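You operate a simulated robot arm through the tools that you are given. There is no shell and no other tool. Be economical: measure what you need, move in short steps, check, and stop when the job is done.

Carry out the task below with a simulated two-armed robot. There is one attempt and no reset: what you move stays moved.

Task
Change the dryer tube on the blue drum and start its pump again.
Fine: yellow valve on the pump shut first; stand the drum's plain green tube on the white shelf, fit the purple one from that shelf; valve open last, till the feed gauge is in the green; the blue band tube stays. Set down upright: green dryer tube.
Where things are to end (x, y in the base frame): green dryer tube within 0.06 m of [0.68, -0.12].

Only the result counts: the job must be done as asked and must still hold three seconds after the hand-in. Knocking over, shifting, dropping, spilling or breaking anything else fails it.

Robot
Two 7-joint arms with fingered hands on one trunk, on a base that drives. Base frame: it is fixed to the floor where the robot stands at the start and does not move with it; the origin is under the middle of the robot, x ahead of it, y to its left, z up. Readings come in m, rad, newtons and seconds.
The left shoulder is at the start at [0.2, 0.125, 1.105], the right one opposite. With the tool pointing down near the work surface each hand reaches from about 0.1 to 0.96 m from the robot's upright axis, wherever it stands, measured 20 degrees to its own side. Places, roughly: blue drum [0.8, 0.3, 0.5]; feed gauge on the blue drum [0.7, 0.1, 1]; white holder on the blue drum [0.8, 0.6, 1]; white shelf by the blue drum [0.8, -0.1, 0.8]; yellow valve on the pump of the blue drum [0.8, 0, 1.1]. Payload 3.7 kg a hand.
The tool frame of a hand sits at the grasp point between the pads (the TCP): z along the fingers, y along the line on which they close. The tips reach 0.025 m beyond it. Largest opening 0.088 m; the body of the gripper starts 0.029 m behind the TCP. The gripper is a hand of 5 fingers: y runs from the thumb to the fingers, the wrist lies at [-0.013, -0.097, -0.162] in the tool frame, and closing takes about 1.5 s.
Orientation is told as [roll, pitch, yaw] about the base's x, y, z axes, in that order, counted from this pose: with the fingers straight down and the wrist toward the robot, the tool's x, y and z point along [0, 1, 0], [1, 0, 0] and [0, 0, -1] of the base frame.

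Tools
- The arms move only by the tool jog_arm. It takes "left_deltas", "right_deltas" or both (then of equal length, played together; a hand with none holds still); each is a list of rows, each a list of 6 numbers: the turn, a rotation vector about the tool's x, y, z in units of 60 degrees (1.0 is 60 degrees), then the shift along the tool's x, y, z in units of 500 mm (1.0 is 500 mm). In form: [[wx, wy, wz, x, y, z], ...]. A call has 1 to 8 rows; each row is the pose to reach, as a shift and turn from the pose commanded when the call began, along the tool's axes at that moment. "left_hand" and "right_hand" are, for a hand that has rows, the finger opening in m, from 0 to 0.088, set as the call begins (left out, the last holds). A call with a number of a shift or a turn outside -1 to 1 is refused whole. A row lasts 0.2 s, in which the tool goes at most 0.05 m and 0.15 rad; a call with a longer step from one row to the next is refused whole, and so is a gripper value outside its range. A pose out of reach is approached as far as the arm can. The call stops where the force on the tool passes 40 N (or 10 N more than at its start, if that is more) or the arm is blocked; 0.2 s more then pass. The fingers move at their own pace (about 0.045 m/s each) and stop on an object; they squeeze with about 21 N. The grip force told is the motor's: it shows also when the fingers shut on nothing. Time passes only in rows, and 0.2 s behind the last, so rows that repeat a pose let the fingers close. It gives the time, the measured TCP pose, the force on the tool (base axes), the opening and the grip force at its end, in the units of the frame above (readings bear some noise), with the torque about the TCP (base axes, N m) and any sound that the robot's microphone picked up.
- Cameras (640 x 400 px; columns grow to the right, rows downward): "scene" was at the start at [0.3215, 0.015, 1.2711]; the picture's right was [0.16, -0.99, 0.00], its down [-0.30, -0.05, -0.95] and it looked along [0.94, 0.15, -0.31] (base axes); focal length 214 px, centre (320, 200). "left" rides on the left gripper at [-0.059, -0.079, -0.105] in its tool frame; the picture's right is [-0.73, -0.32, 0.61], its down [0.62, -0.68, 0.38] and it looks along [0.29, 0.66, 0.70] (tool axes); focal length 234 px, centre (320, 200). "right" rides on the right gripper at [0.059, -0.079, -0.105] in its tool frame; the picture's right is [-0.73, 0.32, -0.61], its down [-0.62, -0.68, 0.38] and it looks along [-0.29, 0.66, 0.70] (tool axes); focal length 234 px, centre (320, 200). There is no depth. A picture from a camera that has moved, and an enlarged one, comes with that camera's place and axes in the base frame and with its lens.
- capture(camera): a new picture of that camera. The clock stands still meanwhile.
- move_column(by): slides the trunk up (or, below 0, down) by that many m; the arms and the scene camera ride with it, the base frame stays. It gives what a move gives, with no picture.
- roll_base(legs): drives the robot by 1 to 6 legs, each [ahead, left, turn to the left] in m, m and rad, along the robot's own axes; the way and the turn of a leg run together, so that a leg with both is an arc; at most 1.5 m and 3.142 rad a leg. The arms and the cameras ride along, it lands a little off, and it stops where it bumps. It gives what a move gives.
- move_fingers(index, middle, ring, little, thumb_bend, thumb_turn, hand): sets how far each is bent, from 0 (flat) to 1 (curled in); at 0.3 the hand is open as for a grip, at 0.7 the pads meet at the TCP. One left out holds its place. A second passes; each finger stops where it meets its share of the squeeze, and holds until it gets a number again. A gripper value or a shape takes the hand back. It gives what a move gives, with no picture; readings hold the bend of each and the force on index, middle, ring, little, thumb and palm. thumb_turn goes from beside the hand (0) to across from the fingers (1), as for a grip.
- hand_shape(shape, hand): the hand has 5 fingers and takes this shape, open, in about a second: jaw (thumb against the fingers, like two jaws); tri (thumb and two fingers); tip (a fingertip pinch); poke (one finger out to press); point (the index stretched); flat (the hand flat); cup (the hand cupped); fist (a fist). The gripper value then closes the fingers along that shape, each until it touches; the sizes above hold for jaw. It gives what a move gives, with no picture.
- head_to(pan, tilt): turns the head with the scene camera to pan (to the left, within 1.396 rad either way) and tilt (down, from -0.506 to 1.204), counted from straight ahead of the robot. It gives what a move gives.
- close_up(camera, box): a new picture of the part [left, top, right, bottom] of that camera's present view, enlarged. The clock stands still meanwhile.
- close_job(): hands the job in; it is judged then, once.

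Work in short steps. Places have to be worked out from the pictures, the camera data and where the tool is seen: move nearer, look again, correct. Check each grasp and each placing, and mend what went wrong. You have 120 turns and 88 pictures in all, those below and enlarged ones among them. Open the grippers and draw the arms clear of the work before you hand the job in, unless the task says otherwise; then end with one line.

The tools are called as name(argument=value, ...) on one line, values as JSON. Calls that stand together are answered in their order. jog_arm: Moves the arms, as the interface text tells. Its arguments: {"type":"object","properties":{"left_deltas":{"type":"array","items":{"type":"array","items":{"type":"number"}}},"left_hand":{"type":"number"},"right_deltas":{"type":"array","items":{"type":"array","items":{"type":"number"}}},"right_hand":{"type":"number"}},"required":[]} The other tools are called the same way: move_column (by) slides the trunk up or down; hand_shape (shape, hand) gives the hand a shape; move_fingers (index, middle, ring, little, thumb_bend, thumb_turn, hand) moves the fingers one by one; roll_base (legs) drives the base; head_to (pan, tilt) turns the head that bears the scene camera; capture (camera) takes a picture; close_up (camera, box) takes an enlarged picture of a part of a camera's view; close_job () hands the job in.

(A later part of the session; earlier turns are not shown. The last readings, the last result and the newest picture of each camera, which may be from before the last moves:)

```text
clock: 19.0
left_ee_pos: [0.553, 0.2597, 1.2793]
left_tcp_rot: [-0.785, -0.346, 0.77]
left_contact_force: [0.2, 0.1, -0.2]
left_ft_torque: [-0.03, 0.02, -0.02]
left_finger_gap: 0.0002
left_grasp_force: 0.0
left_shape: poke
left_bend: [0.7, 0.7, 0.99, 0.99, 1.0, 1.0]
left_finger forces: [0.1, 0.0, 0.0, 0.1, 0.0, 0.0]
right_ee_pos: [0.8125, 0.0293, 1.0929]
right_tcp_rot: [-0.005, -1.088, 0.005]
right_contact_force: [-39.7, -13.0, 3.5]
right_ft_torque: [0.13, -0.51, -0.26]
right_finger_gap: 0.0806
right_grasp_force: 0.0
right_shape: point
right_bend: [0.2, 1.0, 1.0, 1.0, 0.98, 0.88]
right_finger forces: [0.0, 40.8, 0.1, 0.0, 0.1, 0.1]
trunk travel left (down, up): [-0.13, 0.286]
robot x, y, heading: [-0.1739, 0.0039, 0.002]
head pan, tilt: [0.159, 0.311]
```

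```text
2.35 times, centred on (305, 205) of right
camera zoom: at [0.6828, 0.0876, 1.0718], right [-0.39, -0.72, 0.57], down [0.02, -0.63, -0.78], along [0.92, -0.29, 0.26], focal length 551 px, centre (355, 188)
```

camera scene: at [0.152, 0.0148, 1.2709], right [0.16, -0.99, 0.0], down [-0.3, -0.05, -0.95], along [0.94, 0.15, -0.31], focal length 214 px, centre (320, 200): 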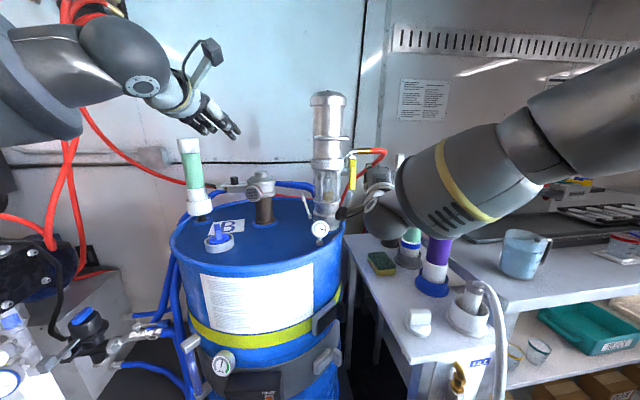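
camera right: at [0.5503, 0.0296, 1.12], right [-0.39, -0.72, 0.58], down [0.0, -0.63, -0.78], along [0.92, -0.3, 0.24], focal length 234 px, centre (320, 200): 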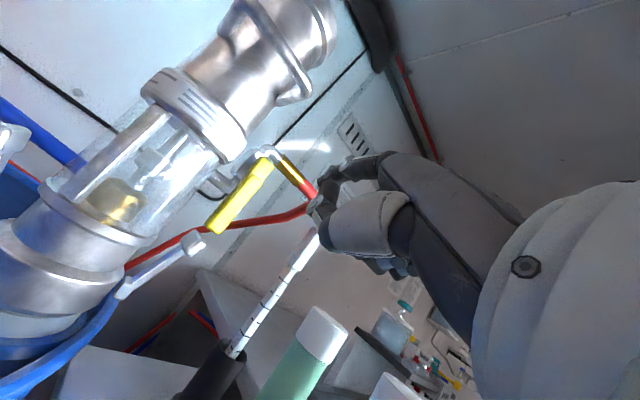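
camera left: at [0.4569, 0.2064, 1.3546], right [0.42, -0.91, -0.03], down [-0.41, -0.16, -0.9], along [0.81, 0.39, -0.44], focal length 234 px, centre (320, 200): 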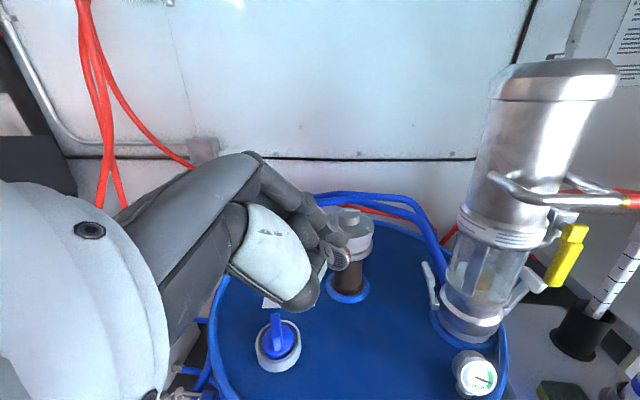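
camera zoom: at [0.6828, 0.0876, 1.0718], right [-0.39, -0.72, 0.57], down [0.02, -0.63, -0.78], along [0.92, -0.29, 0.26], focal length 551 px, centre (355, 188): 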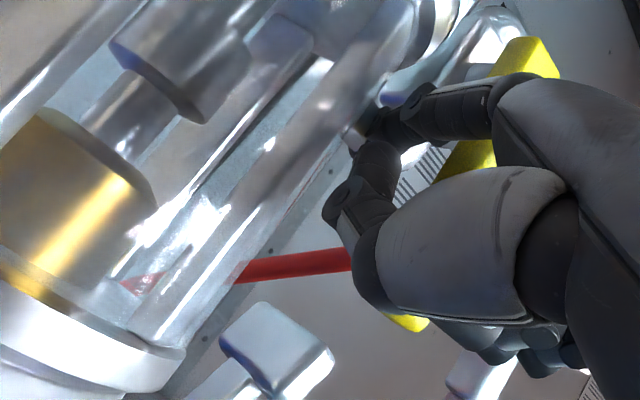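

The curled middle finger touched the lever's front (index is in left of it). I back off 1.5 cm, stretch the index fully for more overlap, and lower the hand 1 cm.

jog_arm(right_deltas=[[0, 0, 0, 0, -0.02, -0.028], [0, 0, 0, 0, -0.032, -0.0175]])

move_fingers(hand="right", index=0.0)

close_up(camera="right", box=[190, 120, 420, 290])

close_up(camera="scene", box=[330, 140, 400, 200])

```text
clock: 19.6
left_ee_pos: [0.5606, 0.2624, 1.2723]
left_tcp_rot: [-0.78, -0.339, 0.769]
left_contact_force: [0.0, -0.1, 1.1]
left_ft_torque: [-0.01, 0.01, -0.03]
left_finger_gap: 0.0002
left_grasp_force: 0.1
left_shape: poke
left_bend: [0.7, 0.7, 0.99, 0.99, 1.0, 1.0]
left_finger forces: [0.0, 0.0, 0.1, 0.0, 0.0, 0.0]
right_ee_pos: [0.8021, 0.032, 1.0765]
right_tcp_rot: [-0.012, -1.08, 0.013]
right_contact_force: [-0.6, -0.4, -0.2]
right_ft_torque: [-0.01, -0.05, 0.02]
right_finger_gap: 0.0806
right_grasp_force: 0.0
right_shape: point
right_bend: [0.2, 1.0, 1.0, 1.0, 0.98, 0.88]
right_finger forces: [0.0, 1.8, 0.0, 0.1, 0.0, 0.0]
trunk travel left (down, up): [-0.13, 0.286]
robot x, y, heading: [-0.1729, 0.0003, -0.001]
head pan, tilt: [0.159, 0.311]
```

```text
clock: 20.6
left_ee_pos: [0.5592, 0.2636, 1.2729]
left_tcp_rot: [-0.782, -0.34, 0.769]
left_contact_force: [1.1, 0.1, 0.4]
left_ft_torque: [0.01, 0.03, 0.01]
left_finger_gap: 0.0002
left_grasp_force: 0.0
left_shape: poke
left_bend: [0.7, 0.7, 0.99, 0.99, 1.0, 1.0]
left_finger forces: [0.1, 0.0, 0.0, 0.0, 0.0, 0.0]
right_ee_pos: [0.8022, 0.0323, 1.0766]
right_tcp_rot: [-0.01, -1.08, 0.01]
right_contact_force: [-2.1, 1.1, -1.6]
right_ft_torque: [-0.02, 0.0, -0.01]
right_finger_gap: 0.0385
right_grasp_force: 1.5
right_shape: fingers
right_bend: [0.01, 1.0, 1.0, 1.0, 0.98, 0.88]
right_finger forces: [2.3, 1.2, 0.0, 0.1, 0.1, 0.0]
trunk travel left (down, up): [-0.13, 0.286]
robot x, y, heading: [-0.171, 0.0024, -0.001]
head pan, tilt: [0.159, 0.311]
```

```text
2.35 times, centred on (305, 205) of right
camera zoom: at [0.6724, 0.0906, 1.0556], right [-0.38, -0.72, 0.58], down [0.02, -0.63, -0.78], along [0.92, -0.29, 0.25], focal length 551 px, centre (355, 188)
```

zoom: 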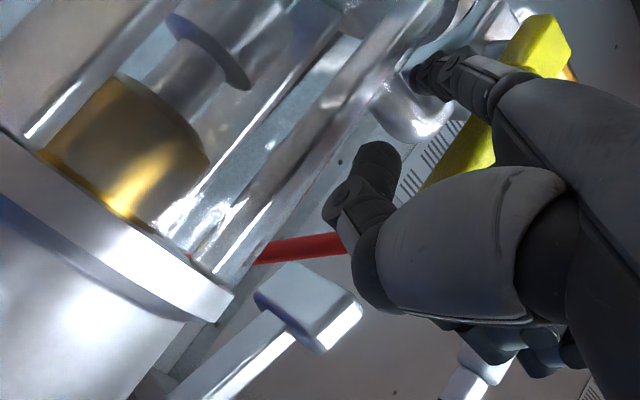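

```text
6.67 times, centred on (365, 170) of scene
camera zoom: at [0.1516, 0.015, 1.271], right [0.16, -0.99, 0.0], down [-0.3, -0.05, -0.95], along [0.94, 0.15, -0.31], focal length 1430 px, centre (20, 400)
```

zoom: 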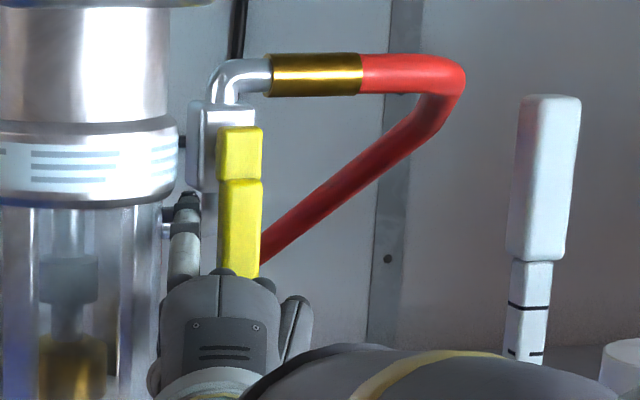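

The zoom shows the index lying well left of the lever but its tip is against the stub pipe. I tilt the hand nose-down 12° and lower it slightly so the contact comes lower on the lever.

jog_arm(right_deltas=[[0.0, 0, 0, 0, -0.024, 0.0], [0.1, 0, 0, 0, -0.024, 0.003], [0.2, 0, 0, 0, -0.024, 0.006]])

close_up(camera="scene", box=[330, 140, 400, 200])

close_up(camera="left", box=[440, 160, 640, 400])

```text
clock: 21.4
left_ee_pos: [0.56, 0.2615, 1.275]
left_tcp_rot: [-0.78, -0.34, 0.769]
left_contact_force: [-0.6, -0.1, 1.5]
left_ft_torque: [-0.02, 0.0, 0.0]
left_finger_gap: 0.0001
left_grasp_force: 0.1
left_shape: poke
left_bend: [0.7, 0.7, 0.99, 0.99, 1.0, 1.0]
left_finger forces: [0.0, 0.0, 0.0, 0.0, 0.0, 0.0]
right_ee_pos: [0.7967, 0.0313, 1.0651]
right_tcp_rot: [-0.009, -0.871, 0.009]
right_contact_force: [0.8, 0.9, -0.2]
right_ft_torque: [0.0, -0.01, -0.04]
right_finger_gap: 0.0402
right_grasp_force: 0.1
right_shape: fingers
right_bend: [0.0, 1.0, 1.0, 1.0, 0.98, 0.88]
right_finger forces: [0.0, 0.0, 0.1, 0.0, 0.1, 0.0]
trunk travel left (down, up): [-0.13, 0.286]
robot x, y, heading: [-0.171, 0.0003, -0.001]
head pan, tilt: [0.159, 0.311]
```

```text
6.67 times, centred on (365, 170) of scene
camera zoom: at [0.1513, 0.015, 1.2712], right [0.16, -0.99, 0.0], down [-0.3, -0.05, -0.95], along [0.94, 0.15, -0.31], focal length 1430 px, centre (20, 400)
```

zoom: 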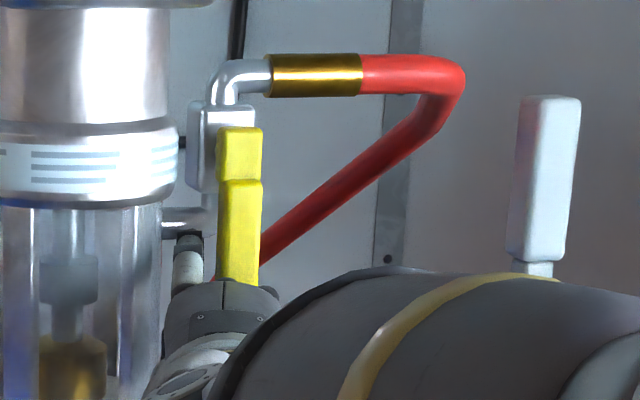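

```text
1.67 times, centred on (540, 280) of left
camera zoom: at [0.4561, 0.2067, 1.3552], right [0.42, -0.91, -0.03], down [-0.41, -0.16, -0.9], along [0.81, 0.39, -0.44], focal length 390 px, centre (-47, 67)
```

zoom: 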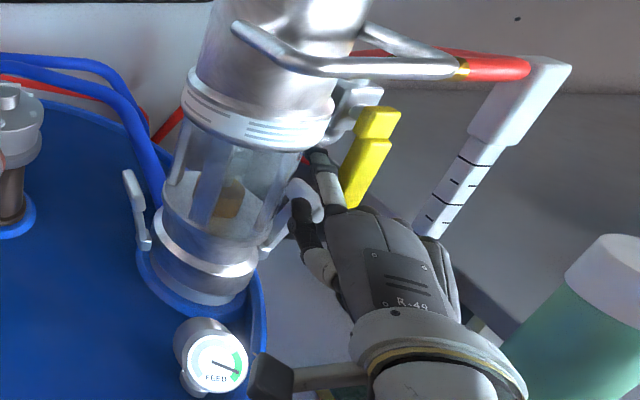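

The left camera shows the index neatly between pump and lever. I push it 4 cm toward −y to swing the lever.

jog_arm(right_deltas=[[0, 0, 0, -0.015, 0, 0], [0, 0, 0, -0.03, 0, 0], [0, 0, 0, -0.045, 0, 0], [0, 0, 0, -0.06, 0, 0], [0, 0, 0, -0.08, 0, 0]])

close_up(camera="left", box=[440, 160, 640, 400])

```text
clock: 22.6
left_ee_pos: [0.5595, 0.2633, 1.2733]
left_tcp_rot: [-0.781, -0.34, 0.77]
left_contact_force: [0.8, -1.0, 0.5]
left_ft_torque: [0.01, 0.0, -0.01]
left_finger_gap: 0.0
left_grasp_force: 0.0
left_shape: poke
left_bend: [0.7, 0.7, 0.99, 0.99, 1.0, 1.0]
left_finger forces: [0.0, 0.0, 0.0, 0.0, 0.0, 0.0]
right_ee_pos: [0.7985, -0.0094, 1.0644]
right_tcp_rot: [-0.008, -0.872, 0.006]
right_contact_force: [0.1, 0.3, -0.4]
right_ft_torque: [-0.05, 0.04, 0.0]
right_finger_gap: 0.0397
right_grasp_force: 0.2
right_shape: fingers
right_bend: [0.0, 1.0, 1.0, 1.0, 0.98, 0.88]
right_finger forces: [0.6, 0.0, 0.0, 0.0, 0.1, 0.0]
trunk travel left (down, up): [-0.13, 0.286]
robot x, y, heading: [-0.1685, 0.0034, -0.005]
head pan, tilt: [0.159, 0.311]
```

```text
1.67 times, centred on (540, 280) of left
camera zoom: at [0.4563, 0.2064, 1.3551], right [0.42, -0.91, -0.03], down [-0.41, -0.16, -0.9], along [0.81, 0.39, -0.44], focal length 390 px, centre (-47, 67)
```

zoom: 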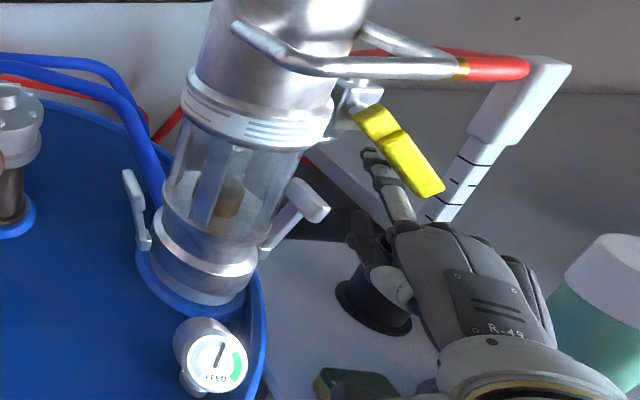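

The lever is at about 45° and the gauge is falling. I follow the arc: 3 cm further right and 3.5 cm up.

jog_arm(right_deltas=[[0, 0, 0, -0.025, 0.01, -0.008], [0, 0, 0, -0.045, 0.024, -0.02], [0, 0, 0, -0.06, 0.039, -0.032], [0, 0, 0, -0.064, 0.054, -0.045], [0, 0, 0, -0.064, 0.06, -0.05]])

close_up(camera="left", box=[440, 160, 640, 400])

close_up(camera="scene", box=[310, 130, 430, 260])

```text
clock: 23.8
left_ee_pos: [0.5612, 0.2619, 1.2726]
left_tcp_rot: [-0.779, -0.338, 0.771]
left_contact_force: [0.2, -0.5, 0.7]
left_ft_torque: [0.01, -0.02, 0.02]
left_finger_gap: 0.0
left_grasp_force: 0.2
left_shape: poke
left_bend: [0.7, 0.7, 0.99, 0.99, 1.0, 1.0]
left_finger forces: [0.0, 0.0, 0.0, 0.0, 0.0, 0.0]
right_ee_pos: [0.7992, -0.041, 1.0996]
right_tcp_rot: [-0.008, -0.869, 0.01]
right_contact_force: [-2.1, 0.3, -8.4]
right_ft_torque: [-0.14, 0.12, 0.02]
right_finger_gap: 0.0354
right_grasp_force: 4.1
right_shape: fingers
right_bend: [0.04, 1.0, 1.0, 1.0, 0.98, 0.88]
right_finger forces: [8.1, 0.0, 0.0, 0.0, 0.0, 0.0]
trunk travel left (down, up): [-0.13, 0.286]
robot x, y, heading: [-0.1687, 0.0035, -0.002]
head pan, tilt: [0.159, 0.311]
```

```text
1.67 times, centred on (540, 280) of left
camera zoom: at [0.4576, 0.2067, 1.3539], right [0.42, -0.91, -0.03], down [-0.41, -0.16, -0.9], along [0.81, 0.39, -0.44], focal length 390 px, centre (-47, 67)
```

zoom: 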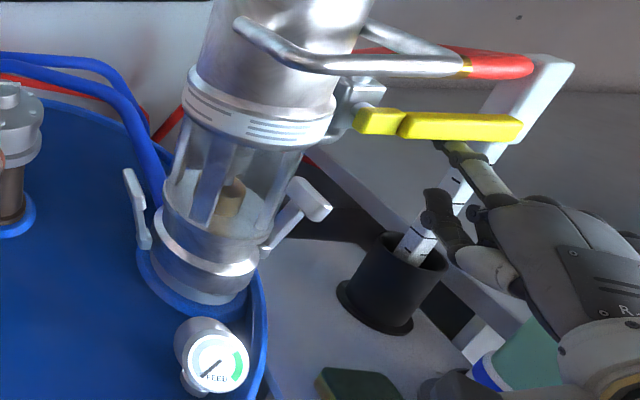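

```text
3.08 times, centred on (370, 195) of scene
camera zoom: at [0.1525, 0.015, 1.2705], right [0.16, -0.99, 0.0], down [-0.3, -0.05, -0.95], along [0.94, 0.15, -0.31], focal length 660 px, centre (166, 215)
```

zoom: 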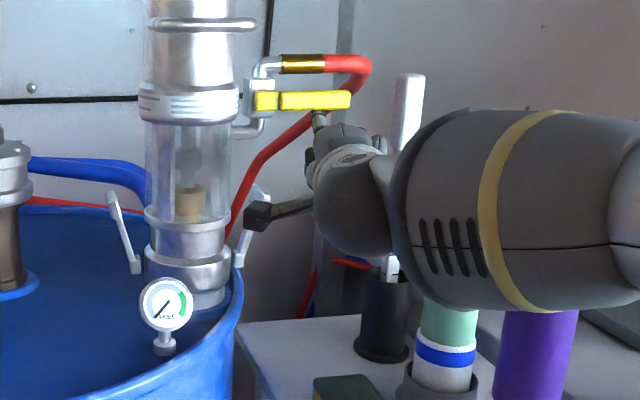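

The lever is horizontal against its stop and the gauge reads zero: shut. I drop the finger slightly and back the right hand out.

jog_arm(right_deltas=[[0, 0, 0, 0, -0.02, 0.015], [0, 0, 0, 0, -0.05, -0.02], [0, 0, 0, 0, -0.09, -0.07], [0, 0, 0, 0, -0.13, -0.12], [0, 0, 0, 0, -0.17, -0.17], [0, 0, 0, -0.04, -0.21, -0.217], [0, 0, 0, -0.1, -0.2, -0.25], [0, 0, 0, -0.16, -0.18, -0.3]])

jog_arm(right_deltas=[[0.12, 0, 0, -0.05, 0.03, -0.05], [0.24, 0, 0, -0.1, 0.06, -0.1], [0.36, 0, 0, -0.15, 0.09, -0.13], [0.48, 0, 0, -0.2, 0.12, -0.15], [0.6, 0, 0, -0.25, 0.12, -0.15], [0.72, 0, 0, -0.3, 0.12, -0.15], [0.83, 0, 0, -0.35, 0.12, -0.15]], left_deltas=[[0.072, 0.072, 0.072, 0, 0, 0], [0.144, 0.144, 0.144, 0, 0, 0], [0.216, 0.216, 0.216, 0, 0, 0], [0.289, 0.289, 0.289, 0, 0, 0], [0.361, 0.361, 0.361, 0, 0, 0], [0.433, 0.433, 0.433, 0, 0, 0], [0.54, 0.54, 0.54, 0, 0, 0]])

hand_shape(hand="left", shape="jaw")

capture(camera="scene")

```text
clock: 25.6
left_ee_pos: [0.5589, 0.2596, 1.2749]
left_tcp_rot: [-0.779, -0.34, 0.769]
left_contact_force: [0.0, 0.7, 0.1]
left_ft_torque: [0.0, 0.02, 0.02]
left_finger_gap: 0.0002
left_grasp_force: 0.1
left_shape: poke
left_bend: [0.7, 0.7, 0.99, 0.99, 1.0, 1.0]
left_finger forces: [0.0, 0.1, 0.0, 0.1, 0.0, 0.0]
right_ee_pos: [0.6264, -0.1255, 1.1317]
right_tcp_rot: [-0.007, -0.872, 0.005]
right_contact_force: [0.3, -0.7, -0.5]
right_ft_torque: [0.0, 0.0, 0.0]
right_finger_gap: 0.0404
right_grasp_force: 0.0
right_shape: fingers
right_bend: [0.0, 1.0, 1.0, 1.0, 0.98, 0.88]
right_finger forces: [0.0, 0.0, 0.0, 0.0, 0.1, 0.1]
trunk travel left (down, up): [-0.13, 0.286]
robot x, y, heading: [-0.1685, -0.0007, 0.001]
head pan, tilt: [0.159, 0.311]
```

```text
refused: row 7 steps farther than a row can; nothing moved
```

```text
clock: 26.5
left_ee_pos: [0.5581, 0.2629, 1.2728]
left_tcp_rot: [-0.78, -0.342, 0.771]
left_contact_force: [-0.3, -0.1, 0.3]
left_ft_torque: [-0.01, 0.01, 0.02]
left_finger_gap: 0.0879
left_grasp_force: 0.1
left_shape: jaw
left_bend: [0.3, 0.3, 0.3, 0.3, 0.3, 0.98]
left_finger forces: [0.0, 0.1, 0.0, 0.0, 0.1, 0.0]
right_ee_pos: [0.6273, -0.1221, 1.1316]
right_tcp_rot: [-0.007, -0.871, 0.008]
right_contact_force: [0.1, -0.4, 0.2]
right_ft_torque: [0.01, 0.0, -0.01]
right_finger_gap: 0.0401
right_grasp_force: 0.1
right_shape: fingers
right_bend: [0.0, 1.0, 1.0, 1.0, 0.98, 0.88]
right_finger forces: [0.1, 0.1, 0.0, 0.0, 0.0, 0.0]
trunk travel left (down, up): [-0.13, 0.286]
robot x, y, heading: [-0.1684, 0.002, -0.004]
head pan, tilt: [0.159, 0.311]
```

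```text
47 pictures are left
camera scene: at [0.1514, 0.0149, 1.2711], right [0.16, -0.99, 0.0], down [-0.3, -0.05, -0.95], along [0.94, 0.15, -0.31], focal length 214 px, centre (320, 200)
```

scene: 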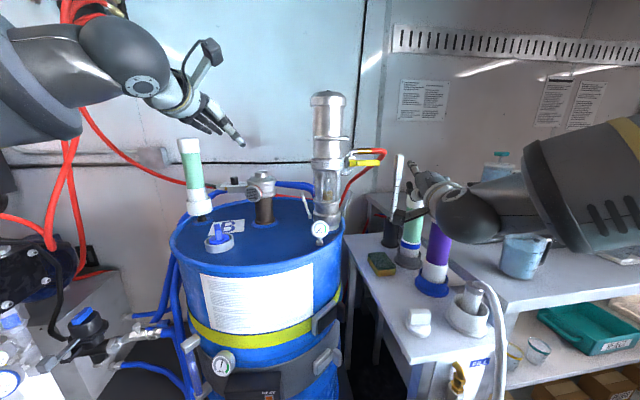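

Valve is shut and right hand clear of it. I now lift the right hand up and aside and level the left hand to fingers-down.

jog_arm(right_deltas=[[0.1, 0, 0, -0.03, 0.01, -0.06], [0.2, 0, 0, -0.08, 0.015, -0.12], [0.3, 0, 0, -0.13, 0.02, -0.18], [0.4, 0, 0, -0.18, 0.025, -0.24], [0.5, 0, 0, -0.23, 0.03, -0.3], [0.6, 0, 0, -0.28, 0.033, -0.36], [0.7, 0, 0, -0.34, 0.036, -0.4], [0.82, 0, 0, -0.4, 0.036, -0.42]], left_deltas=[[0.072, 0.072, 0.072, 0, 0, 0], [0.144, 0.144, 0.144, 0, 0, 0], [0.216, 0.216, 0.216, 0, 0, 0], [0.289, 0.289, 0.289, 0, 0, 0], [0.361, 0.361, 0.361, 0, 0, 0], [0.433, 0.433, 0.433, 0, 0, 0], [0.505, 0.505, 0.505, 0, 0, 0], [0.57, 0.57, 0.57, 0, 0, 0]])

capture(camera="left")

close_up(camera="scene", box=[150, 110, 350, 270])

```text
clock: 28.3
left_ee_pos: [0.56, 0.261, 1.2732]
left_tcp_rot: [-0.003, -0.003, -0.01]
left_contact_force: [0.5, 0.0, 0.2]
left_ft_torque: [0.05, -0.04, -0.04]
left_finger_gap: 0.088
left_grasp_force: 0.1
left_shape: jaw
left_bend: [0.3, 0.3, 0.3, 0.3, 0.3, 0.98]
left_finger forces: [0.0, 0.1, 0.0, 0.0, 0.1, 0.1]
right_ee_pos: [0.4769, -0.3237, 1.2816]
right_tcp_rot: [-0.004, -0.009, 0.004]
right_contact_force: [-0.6, -0.5, -0.1]
right_ft_torque: [0.03, -0.04, -0.01]
right_finger_gap: 0.0402
right_grasp_force: 0.1
right_shape: fingers
right_bend: [0.0, 1.0, 1.0, 1.0, 0.98, 0.88]
right_finger forces: [0.1, 0.0, 0.0, 0.0, 0.1, 0.0]
trunk travel left (down, up): [-0.13, 0.286]
robot x, y, heading: [-0.1703, 0.0026, -0.002]
head pan, tilt: [0.159, 0.311]
```

```text
46 pictures are left
camera left: at [0.481, 0.2041, 1.3767], right [-0.33, -0.72, -0.61], down [-0.67, 0.63, -0.39], along [0.66, 0.28, -0.69], focal length 234 px, centre (320, 200)
```

left: 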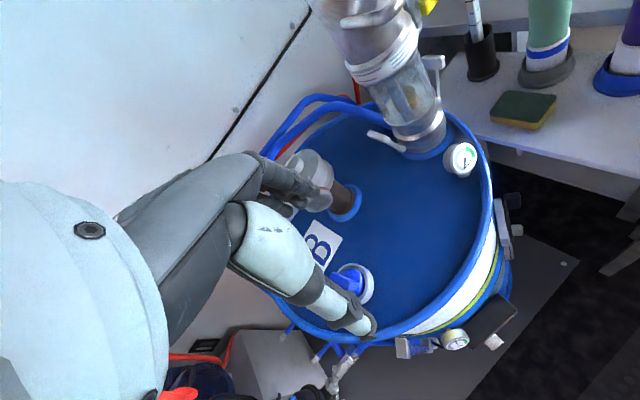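

```text
2.50 times, centred on (250, 190) of scene
camera zoom: at [0.152, 0.0145, 1.2708], right [0.16, -0.99, 0.0], down [-0.3, -0.05, -0.95], along [0.94, 0.15, -0.31], focal length 536 px, centre (495, 225)
```

zoom: 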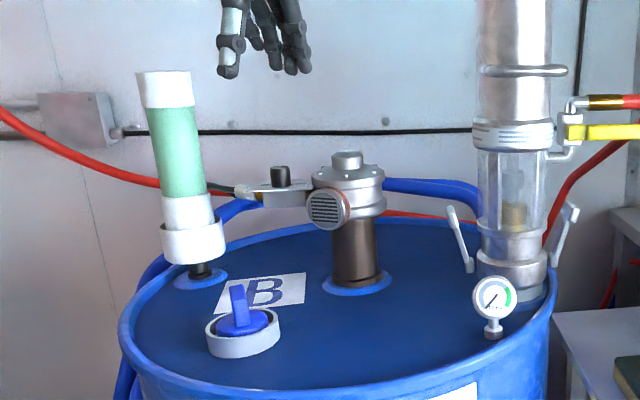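

Triangulating the drum tube from two head views gives its cap top at about (0.825, 0.58, 1.236), dia. ~6 cm. I drive 0.15 m left and 0.17 m ahead so the left arm reaches it.

roll_base(legs=[[0, 0.15, 0], [0.17, 0, 0]])

head_to(pan=0.45, tilt=0.3)

capture(camera="scene")

```text
clock: 31.3
left_ee_pos: [0.7254, 0.4175, 1.2741]
left_tcp_rot: [-0.003, -0.005, -0.004]
left_contact_force: [-0.3, 0.0, -0.6]
left_ft_torque: [-0.01, 0.03, 0.0]
left_finger_gap: 0.0882
left_grasp_force: 0.0
left_shape: jaw
left_bend: [0.3, 0.3, 0.3, 0.3, 0.3, 0.98]
left_finger forces: [0.1, 0.0, 0.0, 0.0, 0.0, 0.0]
right_ee_pos: [0.6427, -0.1691, 1.2828]
right_tcp_rot: [-0.006, -0.015, 0.006]
right_contact_force: [-0.4, -0.2, -1.0]
right_ft_torque: [0.0, 0.0, 0.02]
right_finger_gap: 0.0402
right_grasp_force: 0.0
right_shape: fingers
right_bend: [0.0, 1.0, 1.0, 1.0, 0.98, 0.88]
right_finger forces: [0.0, 0.0, 0.1, 0.0, 0.0, 0.1]
trunk travel left (down, up): [-0.13, 0.286]
robot x, y, heading: [-0.0025, 0.15, 0.005]
head pan, tilt: [0.159, 0.311]
```

```text
clock: 32.1
left_ee_pos: [0.7254, 0.4172, 1.2739]
left_tcp_rot: [-0.004, -0.005, -0.004]
left_contact_force: [0.0, 0.3, 0.7]
left_ft_torque: [0.02, 0.01, 0.01]
left_finger_gap: 0.0878
left_grasp_force: 0.0
left_shape: jaw
left_bend: [0.3, 0.3, 0.3, 0.3, 0.3, 0.98]
left_finger forces: [0.0, 0.1, 0.0, 0.0, 0.0, 0.0]
right_ee_pos: [0.6422, -0.17, 1.2829]
right_tcp_rot: [-0.006, -0.013, 0.007]
right_contact_force: [-0.2, 0.1, -0.1]
right_ft_torque: [-0.04, 0.0, -0.06]
right_finger_gap: 0.0402
right_grasp_force: 0.1
right_shape: fingers
right_bend: [0.0, 1.0, 1.0, 1.0, 0.98, 0.88]
right_finger forces: [0.1, 0.0, 0.1, 0.1, 0.1, 0.1]
trunk travel left (down, up): [-0.13, 0.286]
robot x, y, heading: [-0.004, 0.1538, 0.001]
head pan, tilt: [0.45, 0.3]
```

```text
44 pictures are left
camera scene: at [0.3089, 0.1935, 1.2722], right [0.44, -0.9, 0.0], down [-0.27, -0.13, -0.96], along [0.86, 0.42, -0.3], focal length 214 px, centre (320, 200)
```

scene: 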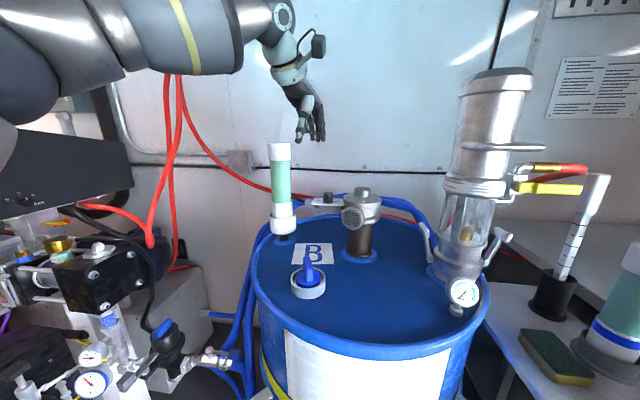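

Another head view confirms the cap at (0.825, 0.577, 1.237). I bring the left hand, fingers down, above it at z 1.30.

jog_arm(left_deltas=[[0, 0, 0, 0.0, 0.0, -0.052], [0, 0, 0, 0.07, 0.04, -0.052], [0, 0, 0, 0.14, 0.08, -0.052], [0, 0, 0, 0.2, 0.13, -0.052], [0, 0, 0, 0.26, 0.17, -0.052], [0, 0, 0, 0.32, 0.2, -0.052], [0, 0, 0, 0.32, 0.2, -0.052]])

close_up(camera="scene", box=[220, 40, 380, 260])

capture(camera="left")

```text
clock: 33.7
left_ee_pos: [0.7808, 0.5387, 1.2915]
left_tcp_rot: [-0.002, -0.006, -0.003]
left_contact_force: [0.5, 0.6, -0.3]
left_ft_torque: [0.01, 0.02, 0.01]
left_finger_gap: 0.0879
left_grasp_force: 0.1
left_shape: jaw
left_bend: [0.3, 0.3, 0.3, 0.3, 0.3, 0.98]
left_finger forces: [0.0, 0.0, 0.1, 0.0, 0.0, 0.1]
left hand out of reach, approached as far as the arm can: row 4, 5, 6, 7
right_ee_pos: [0.6412, -0.1701, 1.2821]
right_tcp_rot: [-0.005, -0.013, 0.007]
right_contact_force: [1.4, 0.5, 0.2]
right_ft_torque: [-0.03, 0.02, -0.06]
right_finger_gap: 0.0403
right_grasp_force: 0.0
right_shape: fingers
right_bend: [0.0, 1.0, 1.0, 1.0, 0.98, 0.88]
right_finger forces: [0.1, 0.0, 0.1, 0.1, 0.0, 0.0]
trunk travel left (down, up): [-0.13, 0.286]
robot x, y, heading: [-0.0045, 0.1524, 0.001]
head pan, tilt: [0.45, 0.3]
```

```text
1.82 times, centred on (300, 150) of scene
camera zoom: at [0.3086, 0.1935, 1.2723], right [0.44, -0.9, 0.0], down [-0.27, -0.13, -0.96], along [0.86, 0.42, -0.3], focal length 390 px, centre (356, 291)
```

zoom: 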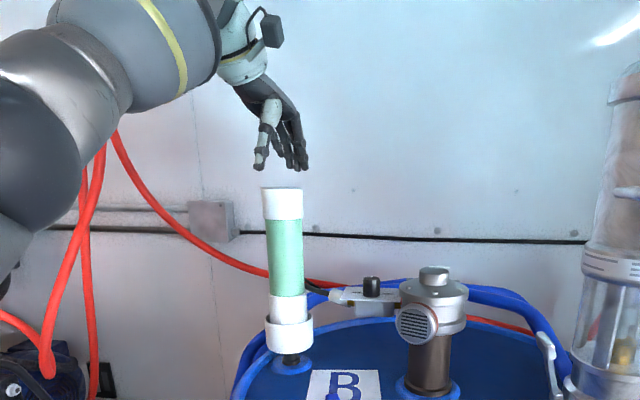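

```text
42 pictures are left
camera left: at [0.7008, 0.481, 1.3951], right [-0.32, -0.73, -0.61], down [-0.68, 0.62, -0.39], along [0.66, 0.29, -0.69], focal length 234 px, centre (320, 200)
```

left: 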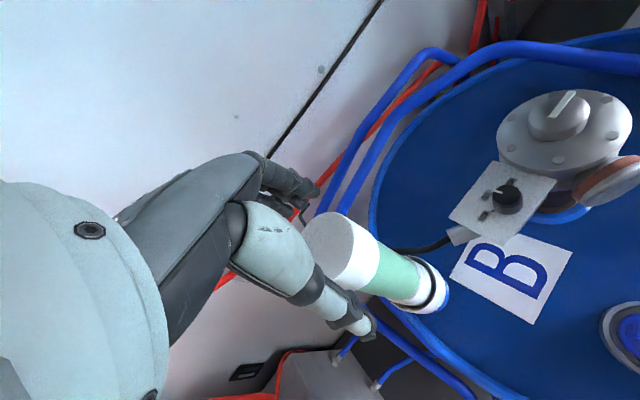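

It's just short of reach because the wrist is high above the shoulder; I raise the trunk 0.2 m and then lower the hand back.

move_column(by=0.2)

jog_arm(left_deltas=[[0, 0, 0, 0.025, 0.03, 0.08], [0, 0, 0, 0.05, 0.06, 0.16], [0, 0, 0, 0.076, 0.088, 0.24], [0, 0, 0, 0.076, 0.088, 0.32], [0, 0, 0, 0.076, 0.088, 0.385], [0, 0, 0, 0.076, 0.088, 0.385]])

capture(camera="left")

capture(camera="scene")

```text
clock: 35.9
left_ee_pos: [0.4758, 0.539, 1.7612]
left_tcp_rot: [-0.001, -0.51, -0.005]
left_contact_force: [0.4, 0.1, -0.2]
left_ft_torque: [-0.01, -0.01, 0.0]
left_finger_gap: 0.0878
left_grasp_force: 0.0
left_shape: jaw
left_bend: [0.3, 0.3, 0.3, 0.3, 0.3, 0.98]
left_finger forces: [0.1, 0.0, 0.1, 0.0, 0.0, 0.0]
right_ee_pos: [0.644, -0.1704, 1.4822]
right_tcp_rot: [-0.005, -0.013, 0.006]
right_contact_force: [0.5, 0.0, -0.5]
right_ft_torque: [0.02, -0.02, -0.03]
right_finger_gap: 0.0401
right_grasp_force: 0.1
right_shape: fingers
right_bend: [0.0, 1.0, 1.0, 1.0, 0.98, 0.88]
right_finger forces: [0.1, 0.0, 0.0, 0.1, 0.0, 0.0]
trunk travel left (down, up): [-0.33, 0.086]
robot x, y, heading: [-0.0058, 0.1559, 0.002]
head pan, tilt: [0.45, 0.3]
```

```text
clock: 37.2
left_ee_pos: [0.6073, 0.5745, 1.6151]
left_tcp_rot: [-0.004, -0.513, -0.004]
left_contact_force: [0.1, 0.9, -1.0]
left_ft_torque: [0.01, -0.03, 0.04]
left_finger_gap: 0.0879
left_grasp_force: 0.1
left_shape: jaw
left_bend: [0.3, 0.3, 0.3, 0.3, 0.3, 0.98]
left_finger forces: [0.0, 0.0, 0.0, 0.0, 0.0, 0.0]
right_ee_pos: [0.6418, -0.1704, 1.4824]
right_tcp_rot: [-0.007, -0.013, 0.003]
right_contact_force: [0.4, -0.4, -0.1]
right_ft_torque: [-0.02, 0.02, -0.01]
right_finger_gap: 0.0403
right_grasp_force: 0.0
right_shape: fingers
right_bend: [0.0, 1.0, 1.0, 1.0, 0.98, 0.88]
right_finger forces: [0.1, 0.1, 0.0, 0.0, 0.1, 0.0]
trunk travel left (down, up): [-0.33, 0.086]
robot x, y, heading: [-0.0052, 0.1525, 0.003]
head pan, tilt: [0.45, 0.3]
```

```text
41 pictures are left
camera left: at [0.4871, 0.5158, 1.6662], right [0.01, -0.73, -0.69], down [-0.4, 0.62, -0.67], along [0.91, 0.29, -0.29], focal length 234 px, centre (320, 200)
```

left: 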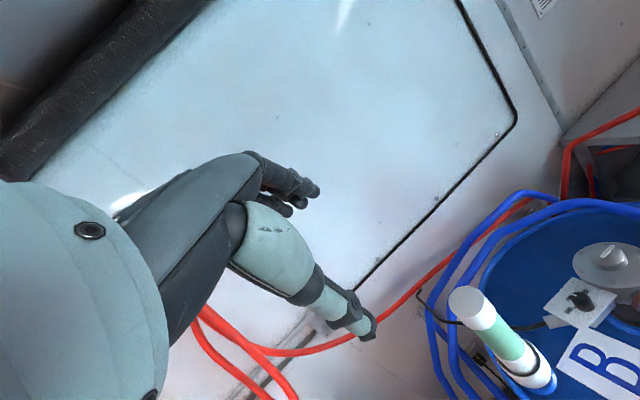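

```text
40 pictures are left
camera scene: at [0.1299, 0.1931, 1.4866], right [0.44, -0.9, 0.0], down [-0.27, -0.13, -0.96], along [0.86, 0.42, -0.3], focal length 214 px, centre (320, 200)
```

scene: 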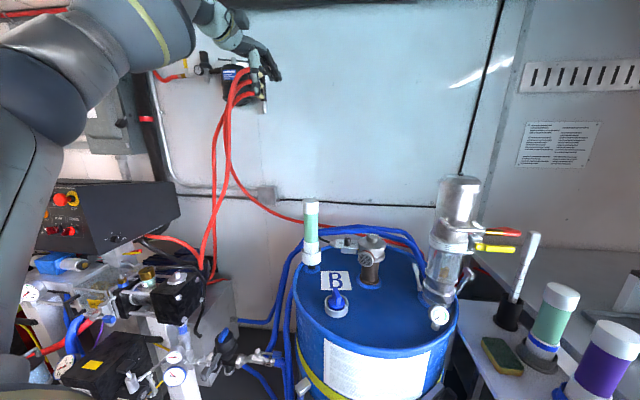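

Raising the trunk also leaned the shoulders back, so it doesn't help. I level the left hand, put the trunk back down, and will drive a little closer instead.

jog_arm(left_deltas=[[0.12, 0, 0, 0, 0, 0], [0.24, 0, 0, 0, 0, 0], [0.36, 0, 0, 0, 0, 0], [0.49, 0, 0, 0, 0, 0]])

move_column(by=-0.2)

roll_base(legs=[[0, 0.1, 0]])

```text
clock: 38.2
left_ee_pos: [0.5758, 0.6359, 1.5317]
left_tcp_rot: [-0.005, -0.061, -0.004]
left_contact_force: [-0.6, 1.7, -0.6]
left_ft_torque: [-0.04, -0.04, 0.0]
left_finger_gap: 0.0882
left_grasp_force: 0.1
left_shape: jaw
left_bend: [0.3, 0.3, 0.3, 0.3, 0.3, 0.98]
left_finger forces: [0.0, 0.0, 0.1, 0.0, 0.0, 0.0]
left hand out of reach, approached as far as the arm can: row 2, 3, 4
right_ee_pos: [0.6445, -0.161, 1.484]
right_tcp_rot: [-0.012, -0.011, 0.008]
right_contact_force: [0.3, 0.6, 0.1]
right_ft_torque: [-0.07, 0.0, -0.05]
right_finger_gap: 0.0401
right_grasp_force: 0.1
right_shape: fingers
right_bend: [0.0, 1.0, 1.0, 1.0, 0.98, 0.88]
right_finger forces: [0.0, 0.0, 0.0, 0.1, 0.0, 0.0]
trunk travel left (down, up): [-0.33, 0.086]
robot x, y, heading: [-0.0037, 0.1532, 0.005]
head pan, tilt: [0.45, 0.3]
```

```text
clock: 40.4
left_ee_pos: [0.5724, 0.6297, 1.336]
left_tcp_rot: [-0.003, -0.066, -0.004]
left_contact_force: [0.1, 0.5, -0.3]
left_ft_torque: [0.01, -0.01, 0.03]
left_finger_gap: 0.0879
left_grasp_force: 0.1
left_shape: jaw
left_bend: [0.3, 0.3, 0.3, 0.3, 0.3, 0.98]
left_finger forces: [0.1, 0.0, 0.0, 0.1, 0.1, 0.0]
right_ee_pos: [0.6401, -0.1682, 1.2836]
right_tcp_rot: [-0.004, -0.015, 0.005]
right_contact_force: [-0.8, 0.5, -0.2]
right_ft_torque: [-0.01, -0.01, 0.01]
right_finger_gap: 0.0402
right_grasp_force: 0.1
right_shape: fingers
right_bend: [0.0, 1.0, 1.0, 1.0, 0.98, 0.88]
right_finger forces: [0.1, 0.1, 0.0, 0.0, 0.0, 0.1]
trunk travel left (down, up): [-0.13, 0.286]
robot x, y, heading: [-0.0084, 0.1516, -0.004]
head pan, tilt: [0.45, 0.3]
```

```text
clock: 42.0
left_ee_pos: [0.5735, 0.7313, 1.3338]
left_tcp_rot: [-0.001, -0.063, 0.0]
left_contact_force: [0.6, -0.4, 0.7]
left_ft_torque: [-0.04, -0.01, -0.01]
left_finger_gap: 0.088
left_grasp_force: 0.1
left_shape: jaw
left_bend: [0.3, 0.3, 0.3, 0.3, 0.3, 0.98]
left_finger forces: [0.0, 0.0, 0.1, 0.0, 0.0, 0.0]
right_ee_pos: [0.6442, -0.068, 1.2823]
right_tcp_rot: [-0.006, -0.012, 0.009]
right_contact_force: [-0.6, 0.3, 0.0]
right_ft_torque: [-0.02, 0.01, 0.01]
right_finger_gap: 0.0403
right_grasp_force: 0.1
right_shape: fingers
right_bend: [0.0, 1.0, 1.0, 1.0, 0.98, 0.88]
right_finger forces: [0.1, 0.0, 0.0, 0.1, 0.1, 0.0]
trunk travel left (down, up): [-0.13, 0.286]
robot x, y, heading: [-0.0056, 0.2528, 0.007]
head pan, tilt: [0.45, 0.3]
```

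I move the left hand over the tube from the new base place, then down to just above the cap.

jog_arm(left_deltas=[[0.03, 0, 0, -0.05, 0.08, 0.02], [0.06, 0, 0, -0.1, 0.16, 0.04], [0.06, 0, 0, -0.15, 0.24, 0.06], [0.06, 0, 0, -0.2, 0.32, 0.08], [0.06, 0, 0, -0.25, 0.4, 0.11], [0.06, 0, 0, -0.3, 0.47, 0.14], [0.06, 0, 0, -0.308, 0.494, 0.155], [0.06, 0, 0, -0.308, 0.494, 0.16]])

capture(camera="left")

close_up(camera="scene", box=[220, 60, 440, 260])

```text
clock: 43.8
left_ee_pos: [0.7932, 0.604, 1.2757]
left_tcp_rot: [0.0, -0.001, -0.001]
left_contact_force: [-0.6, 0.0, 0.2]
left_ft_torque: [0.01, 0.04, 0.01]
left_finger_gap: 0.0879
left_grasp_force: 0.0
left_shape: jaw
left_bend: [0.3, 0.3, 0.3, 0.3, 0.3, 0.98]
left_finger forces: [0.0, 0.0, 0.1, 0.0, 0.0, 0.0]
left hand out of reach, approached as far as the arm can: row 6, 7, 8
right_ee_pos: [0.645, -0.069, 1.2819]
right_tcp_rot: [-0.005, -0.012, 0.009]
right_contact_force: [0.4, 0.0, -0.6]
right_ft_torque: [-0.02, 0.0, 0.01]
right_finger_gap: 0.0399
right_grasp_force: 0.1
right_shape: fingers
right_bend: [0.0, 1.0, 1.0, 1.0, 0.98, 0.88]
right_finger forces: [0.1, 0.0, 0.0, 0.1, 0.0, 0.0]
trunk travel left (down, up): [-0.13, 0.286]
robot x, y, heading: [-0.0068, 0.253, 0.008]
head pan, tilt: [0.45, 0.3]
```

```text
39 pictures are left
camera left: at [0.7142, 0.5451, 1.3791], right [-0.32, -0.73, -0.61], down [-0.68, 0.62, -0.38], along [0.66, 0.29, -0.7], focal length 234 px, centre (320, 200)
```

left: 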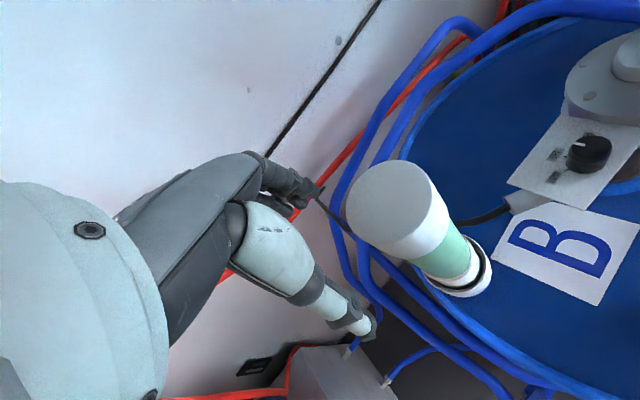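

```text
2.00 times, centred on (330, 160) of scene
camera zoom: at [0.309, 0.2935, 1.2718], right [0.44, -0.9, 0.0], down [-0.27, -0.13, -0.96], along [0.86, 0.42, -0.3], focal length 429 px, centre (300, 280)
```

zoom: 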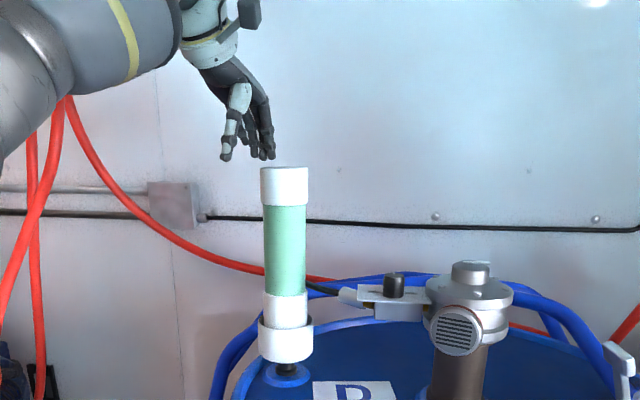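

The near view puts the cap nearer, at about (0.80, 0.56). I shift 4.4 cm right and 1 cm forward and look again.

jog_arm(left_deltas=[[0, 0, 0, -0.044, 0.01, 0], [0, 0, 0, -0.088, 0.02, 0.01], [0, 0, 0, -0.088, 0.02, 0.015]])

capture(camera="left")

close_up(camera="scene", box=[250, 80, 370, 200])

```text
clock: 44.5
left_ee_pos: [0.797, 0.5746, 1.268]
left_tcp_rot: [-0.002, -0.002, -0.001]
left_contact_force: [0.0, -0.6, 0.2]
left_ft_torque: [-0.03, -0.01, 0.02]
left_finger_gap: 0.088
left_grasp_force: 0.1
left_shape: jaw
left_bend: [0.3, 0.3, 0.3, 0.3, 0.3, 0.98]
left_finger forces: [0.0, 0.0, 0.0, 0.1, 0.1, 0.1]
left hand out of reach, approached as far as the arm can: row 1, 2, 3
right_ee_pos: [0.6439, -0.0682, 1.2819]
right_tcp_rot: [-0.006, -0.012, 0.009]
right_contact_force: [1.0, 1.1, -0.4]
right_ft_torque: [-0.02, -0.02, 0.03]
right_finger_gap: 0.04
right_grasp_force: 0.2
right_shape: fingers
right_bend: [0.0, 1.0, 1.0, 1.0, 0.98, 0.88]
right_finger forces: [0.0, 0.1, 0.1, 0.1, 0.0, 0.1]
trunk travel left (down, up): [-0.13, 0.286]
robot x, y, heading: [-0.0073, 0.2503, 0.008]
head pan, tilt: [0.45, 0.3]
```

```text
37 pictures are left
camera left: at [0.7182, 0.5155, 1.3721], right [-0.32, -0.73, -0.61], down [-0.68, 0.62, -0.39], along [0.66, 0.29, -0.69], focal length 234 px, centre (320, 200)
```

left: 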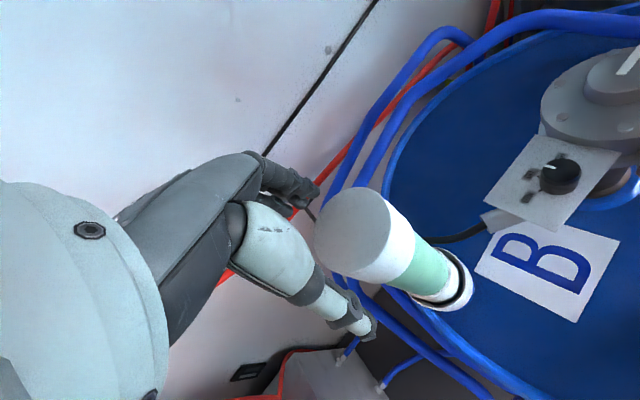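

```text
3.33 times, centred on (310, 140) of scene
camera zoom: at [0.3084, 0.2936, 1.2722], right [0.44, -0.9, 0.0], down [-0.27, -0.13, -0.96], along [0.86, 0.42, -0.3], focal length 715 px, centre (353, 400)
```

zoom: 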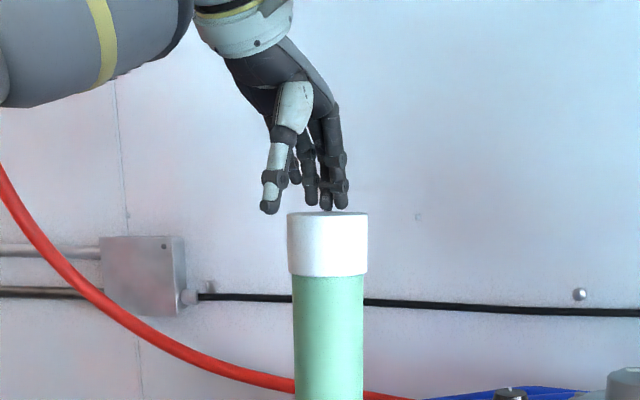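

Cap centre now measured at (0.805, 0.56); I need about 8 mm more x than the arm gives, so I roll the base 2.5 cm ahead with the hand still above the cap.

roll_base(legs=[[0.025, 0, 0]])

```text
clock: 45.4
left_ee_pos: [0.823, 0.5747, 1.2689]
left_tcp_rot: [-0.003, -0.001, 0.0]
left_contact_force: [0.6, -0.9, 0.0]
left_ft_torque: [-0.05, -0.01, -0.02]
left_finger_gap: 0.0878
left_grasp_force: 0.0
left_shape: jaw
left_bend: [0.3, 0.3, 0.3, 0.3, 0.3, 0.98]
left_finger forces: [0.0, 0.1, 0.0, 0.1, 0.0, 0.1]
right_ee_pos: [0.6684, -0.0682, 1.283]
right_tcp_rot: [-0.004, -0.013, 0.009]
right_contact_force: [0.2, 0.0, -0.1]
right_ft_torque: [-0.04, 0.01, 0.03]
right_finger_gap: 0.0403
right_grasp_force: 0.1
right_shape: fingers
right_bend: [0.0, 1.0, 1.0, 1.0, 0.98, 0.88]
right_finger forces: [0.0, 0.0, 0.0, 0.1, 0.0, 0.1]
trunk travel left (down, up): [-0.13, 0.286]
robot x, y, heading: [0.019, 0.2484, 0.006]
head pan, tilt: [0.45, 0.3]
```

Base moved cleanly. I centre over (0.805, 0.56) and lower to TCP z 1.215 around the cap.

jog_arm(left_deltas=[[0, 0, 0, -0.015, -0.018, 0], [0, 0, 0, -0.029, -0.036, 0], [0, 0, 0, -0.029, -0.036, 0.02], [0, 0, 0, -0.029, -0.036, 0.045], [0, 0, 0, -0.029, -0.036, 0.07], [0, 0, 0, -0.029, -0.036, 0.09], [0, 0, 0, -0.029, -0.036, 0.106]])

close_up(camera="scene", box=[250, 80, 370, 200])

capture(camera="left")

```text
clock: 47.0
left_ee_pos: [0.802, 0.5599, 1.2209]
left_tcp_rot: [-0.005, -0.014, -0.003]
left_contact_force: [0.9, -0.5, 15.1]
left_ft_torque: [-0.06, 0.21, -0.03]
left_finger_gap: 0.0881
left_grasp_force: 0.1
left_shape: jaw
left_bend: [0.29, 0.3, 0.3, 0.3, 0.29, 0.98]
left_finger forces: [4.4, 0.0, 0.0, 0.0, 9.0, 0.1]
right_ee_pos: [0.6654, -0.07, 1.2865]
right_tcp_rot: [-0.003, -0.017, 0.009]
right_contact_force: [-1.0, 0.2, -1.4]
right_ft_torque: [-0.03, 0.02, 0.02]
right_finger_gap: 0.04
right_grasp_force: 0.0
right_shape: fingers
right_bend: [0.0, 1.0, 1.0, 1.0, 0.98, 0.88]
right_finger forces: [0.1, 0.1, 0.0, 0.0, 0.1, 0.1]
trunk travel left (down, up): [-0.13, 0.286]
robot x, y, heading: [0.0222, 0.2496, 0.005]
head pan, tilt: [0.45, 0.3]
```

```text
3.33 times, centred on (310, 140) of scene
camera zoom: at [0.3307, 0.293, 1.2734], right [0.44, -0.9, 0.0], down [-0.26, -0.13, -0.96], along [0.86, 0.42, -0.29], focal length 715 px, centre (353, 400)
```

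zoom: 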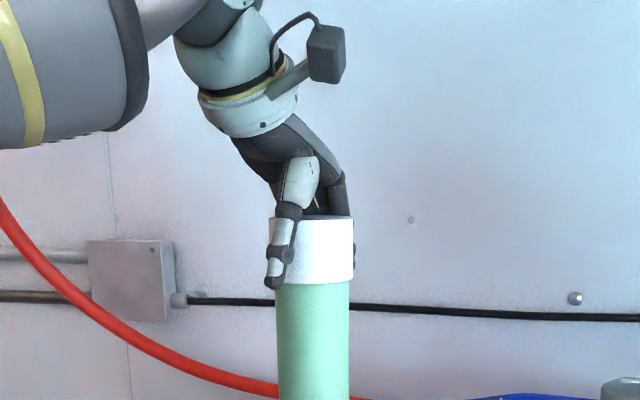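

```text
34 pictures are left
camera left: at [0.7224, 0.5009, 1.3242], right [-0.32, -0.73, -0.61], down [-0.68, 0.62, -0.39], along [0.67, 0.29, -0.69], focal length 234 px, centre (320, 200)
```

left: 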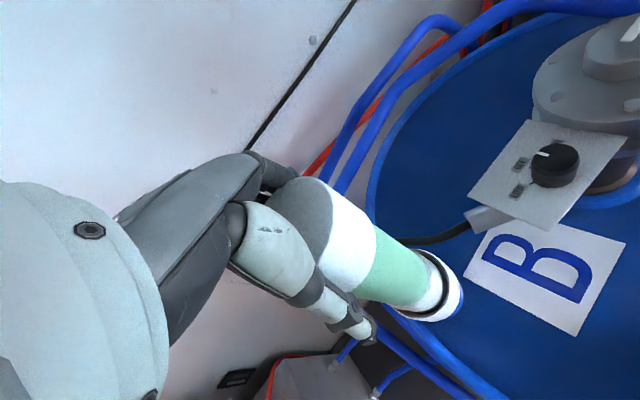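

The hand encloses the cap with slight top contact; I lift 4 mm and close the fingers.

jog_arm(left_deltas=[[0, 0, 0, 0, 0, -0.009], [0, 0, 0, 0, 0, -0.009]])

jog_arm(left_deltas=[[0, 0, 0, 0, 0, 0], [0, 0, 0, 0, 0, 0], [0, 0, 0, 0, 0, 0], [0, 0, 0, 0, 0, 0], [0, 0, 0, 0, 0, 0], [0, 0, 0, 0, 0, 0], [0, 0, 0, 0, 0, 0], [0, 0, 0, 0, 0, 0]], left_hand=0.0)

close_up(camera="scene", box=[230, 80, 370, 250])

```text
clock: 47.6
left_ee_pos: [0.8045, 0.5611, 1.2208]
left_tcp_rot: [-0.003, -0.005, 0.0]
left_contact_force: [2.0, -1.0, 12.7]
left_ft_torque: [-0.05, 0.14, -0.02]
left_finger_gap: 0.0881
left_grasp_force: 0.0
left_shape: jaw
left_bend: [0.29, 0.3, 0.3, 0.3, 0.29, 0.98]
left_finger forces: [4.5, 0.1, 0.0, 0.1, 7.3, 0.0]
right_ee_pos: [0.6677, -0.0691, 1.2831]
right_tcp_rot: [-0.002, -0.012, 0.009]
right_contact_force: [0.2, -0.4, -0.9]
right_ft_torque: [0.02, 0.01, -0.03]
right_finger_gap: 0.04
right_grasp_force: 0.1
right_shape: fingers
right_bend: [0.0, 1.0, 1.0, 1.0, 0.98, 0.88]
right_finger forces: [0.1, 0.0, 0.1, 0.0, 0.0, 0.0]
trunk travel left (down, up): [-0.13, 0.286]
robot x, y, heading: [0.0249, 0.2504, 0.004]
head pan, tilt: [0.45, 0.3]
```

```text
clock: 49.4
left_ee_pos: [0.8035, 0.5607, 1.2209]
left_tcp_rot: [-0.001, -0.004, 0.0]
left_contact_force: [2.3, 0.2, 10.1]
left_ft_torque: [0.1, -0.14, 0.0]
left_finger_gap: 0.0588
left_grasp_force: 20.8
left_shape: jaw
left_bend: [0.29, 0.42, 0.43, 0.42, 0.57, 0.99]
left_finger forces: [14.5, 10.5, 0.4, 0.0, 26.5, 0.0]
right_ee_pos: [0.6675, -0.0695, 1.2831]
right_tcp_rot: [-0.004, -0.013, 0.01]
right_contact_force: [0.4, 0.3, 1.2]
right_ft_torque: [-0.02, 0.04, 0.03]
right_finger_gap: 0.0399
right_grasp_force: 0.0
right_shape: fingers
right_bend: [0.0, 1.0, 1.0, 1.0, 0.98, 0.88]
right_finger forces: [0.1, 0.0, 0.0, 0.0, 0.1, 0.0]
trunk travel left (down, up): [-0.13, 0.286]
robot x, y, heading: [0.0211, 0.2517, 0.01]
head pan, tilt: [0.45, 0.3]
```

```text
2.35 times, centred on (300, 165) of scene
camera zoom: at [0.3324, 0.2931, 1.2724], right [0.44, -0.9, 0.0], down [-0.26, -0.13, -0.96], along [0.86, 0.42, -0.29], focal length 505 px, centre (367, 282)
```

zoom: 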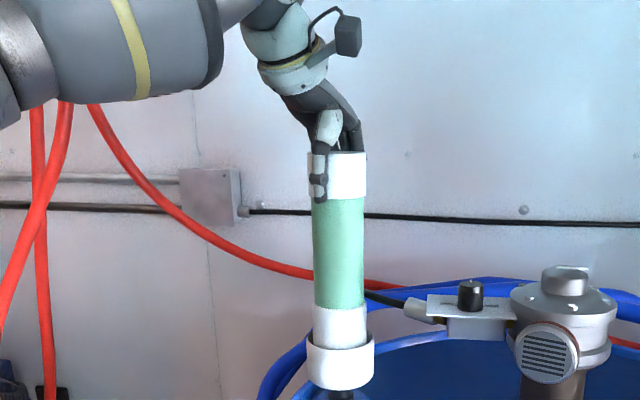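

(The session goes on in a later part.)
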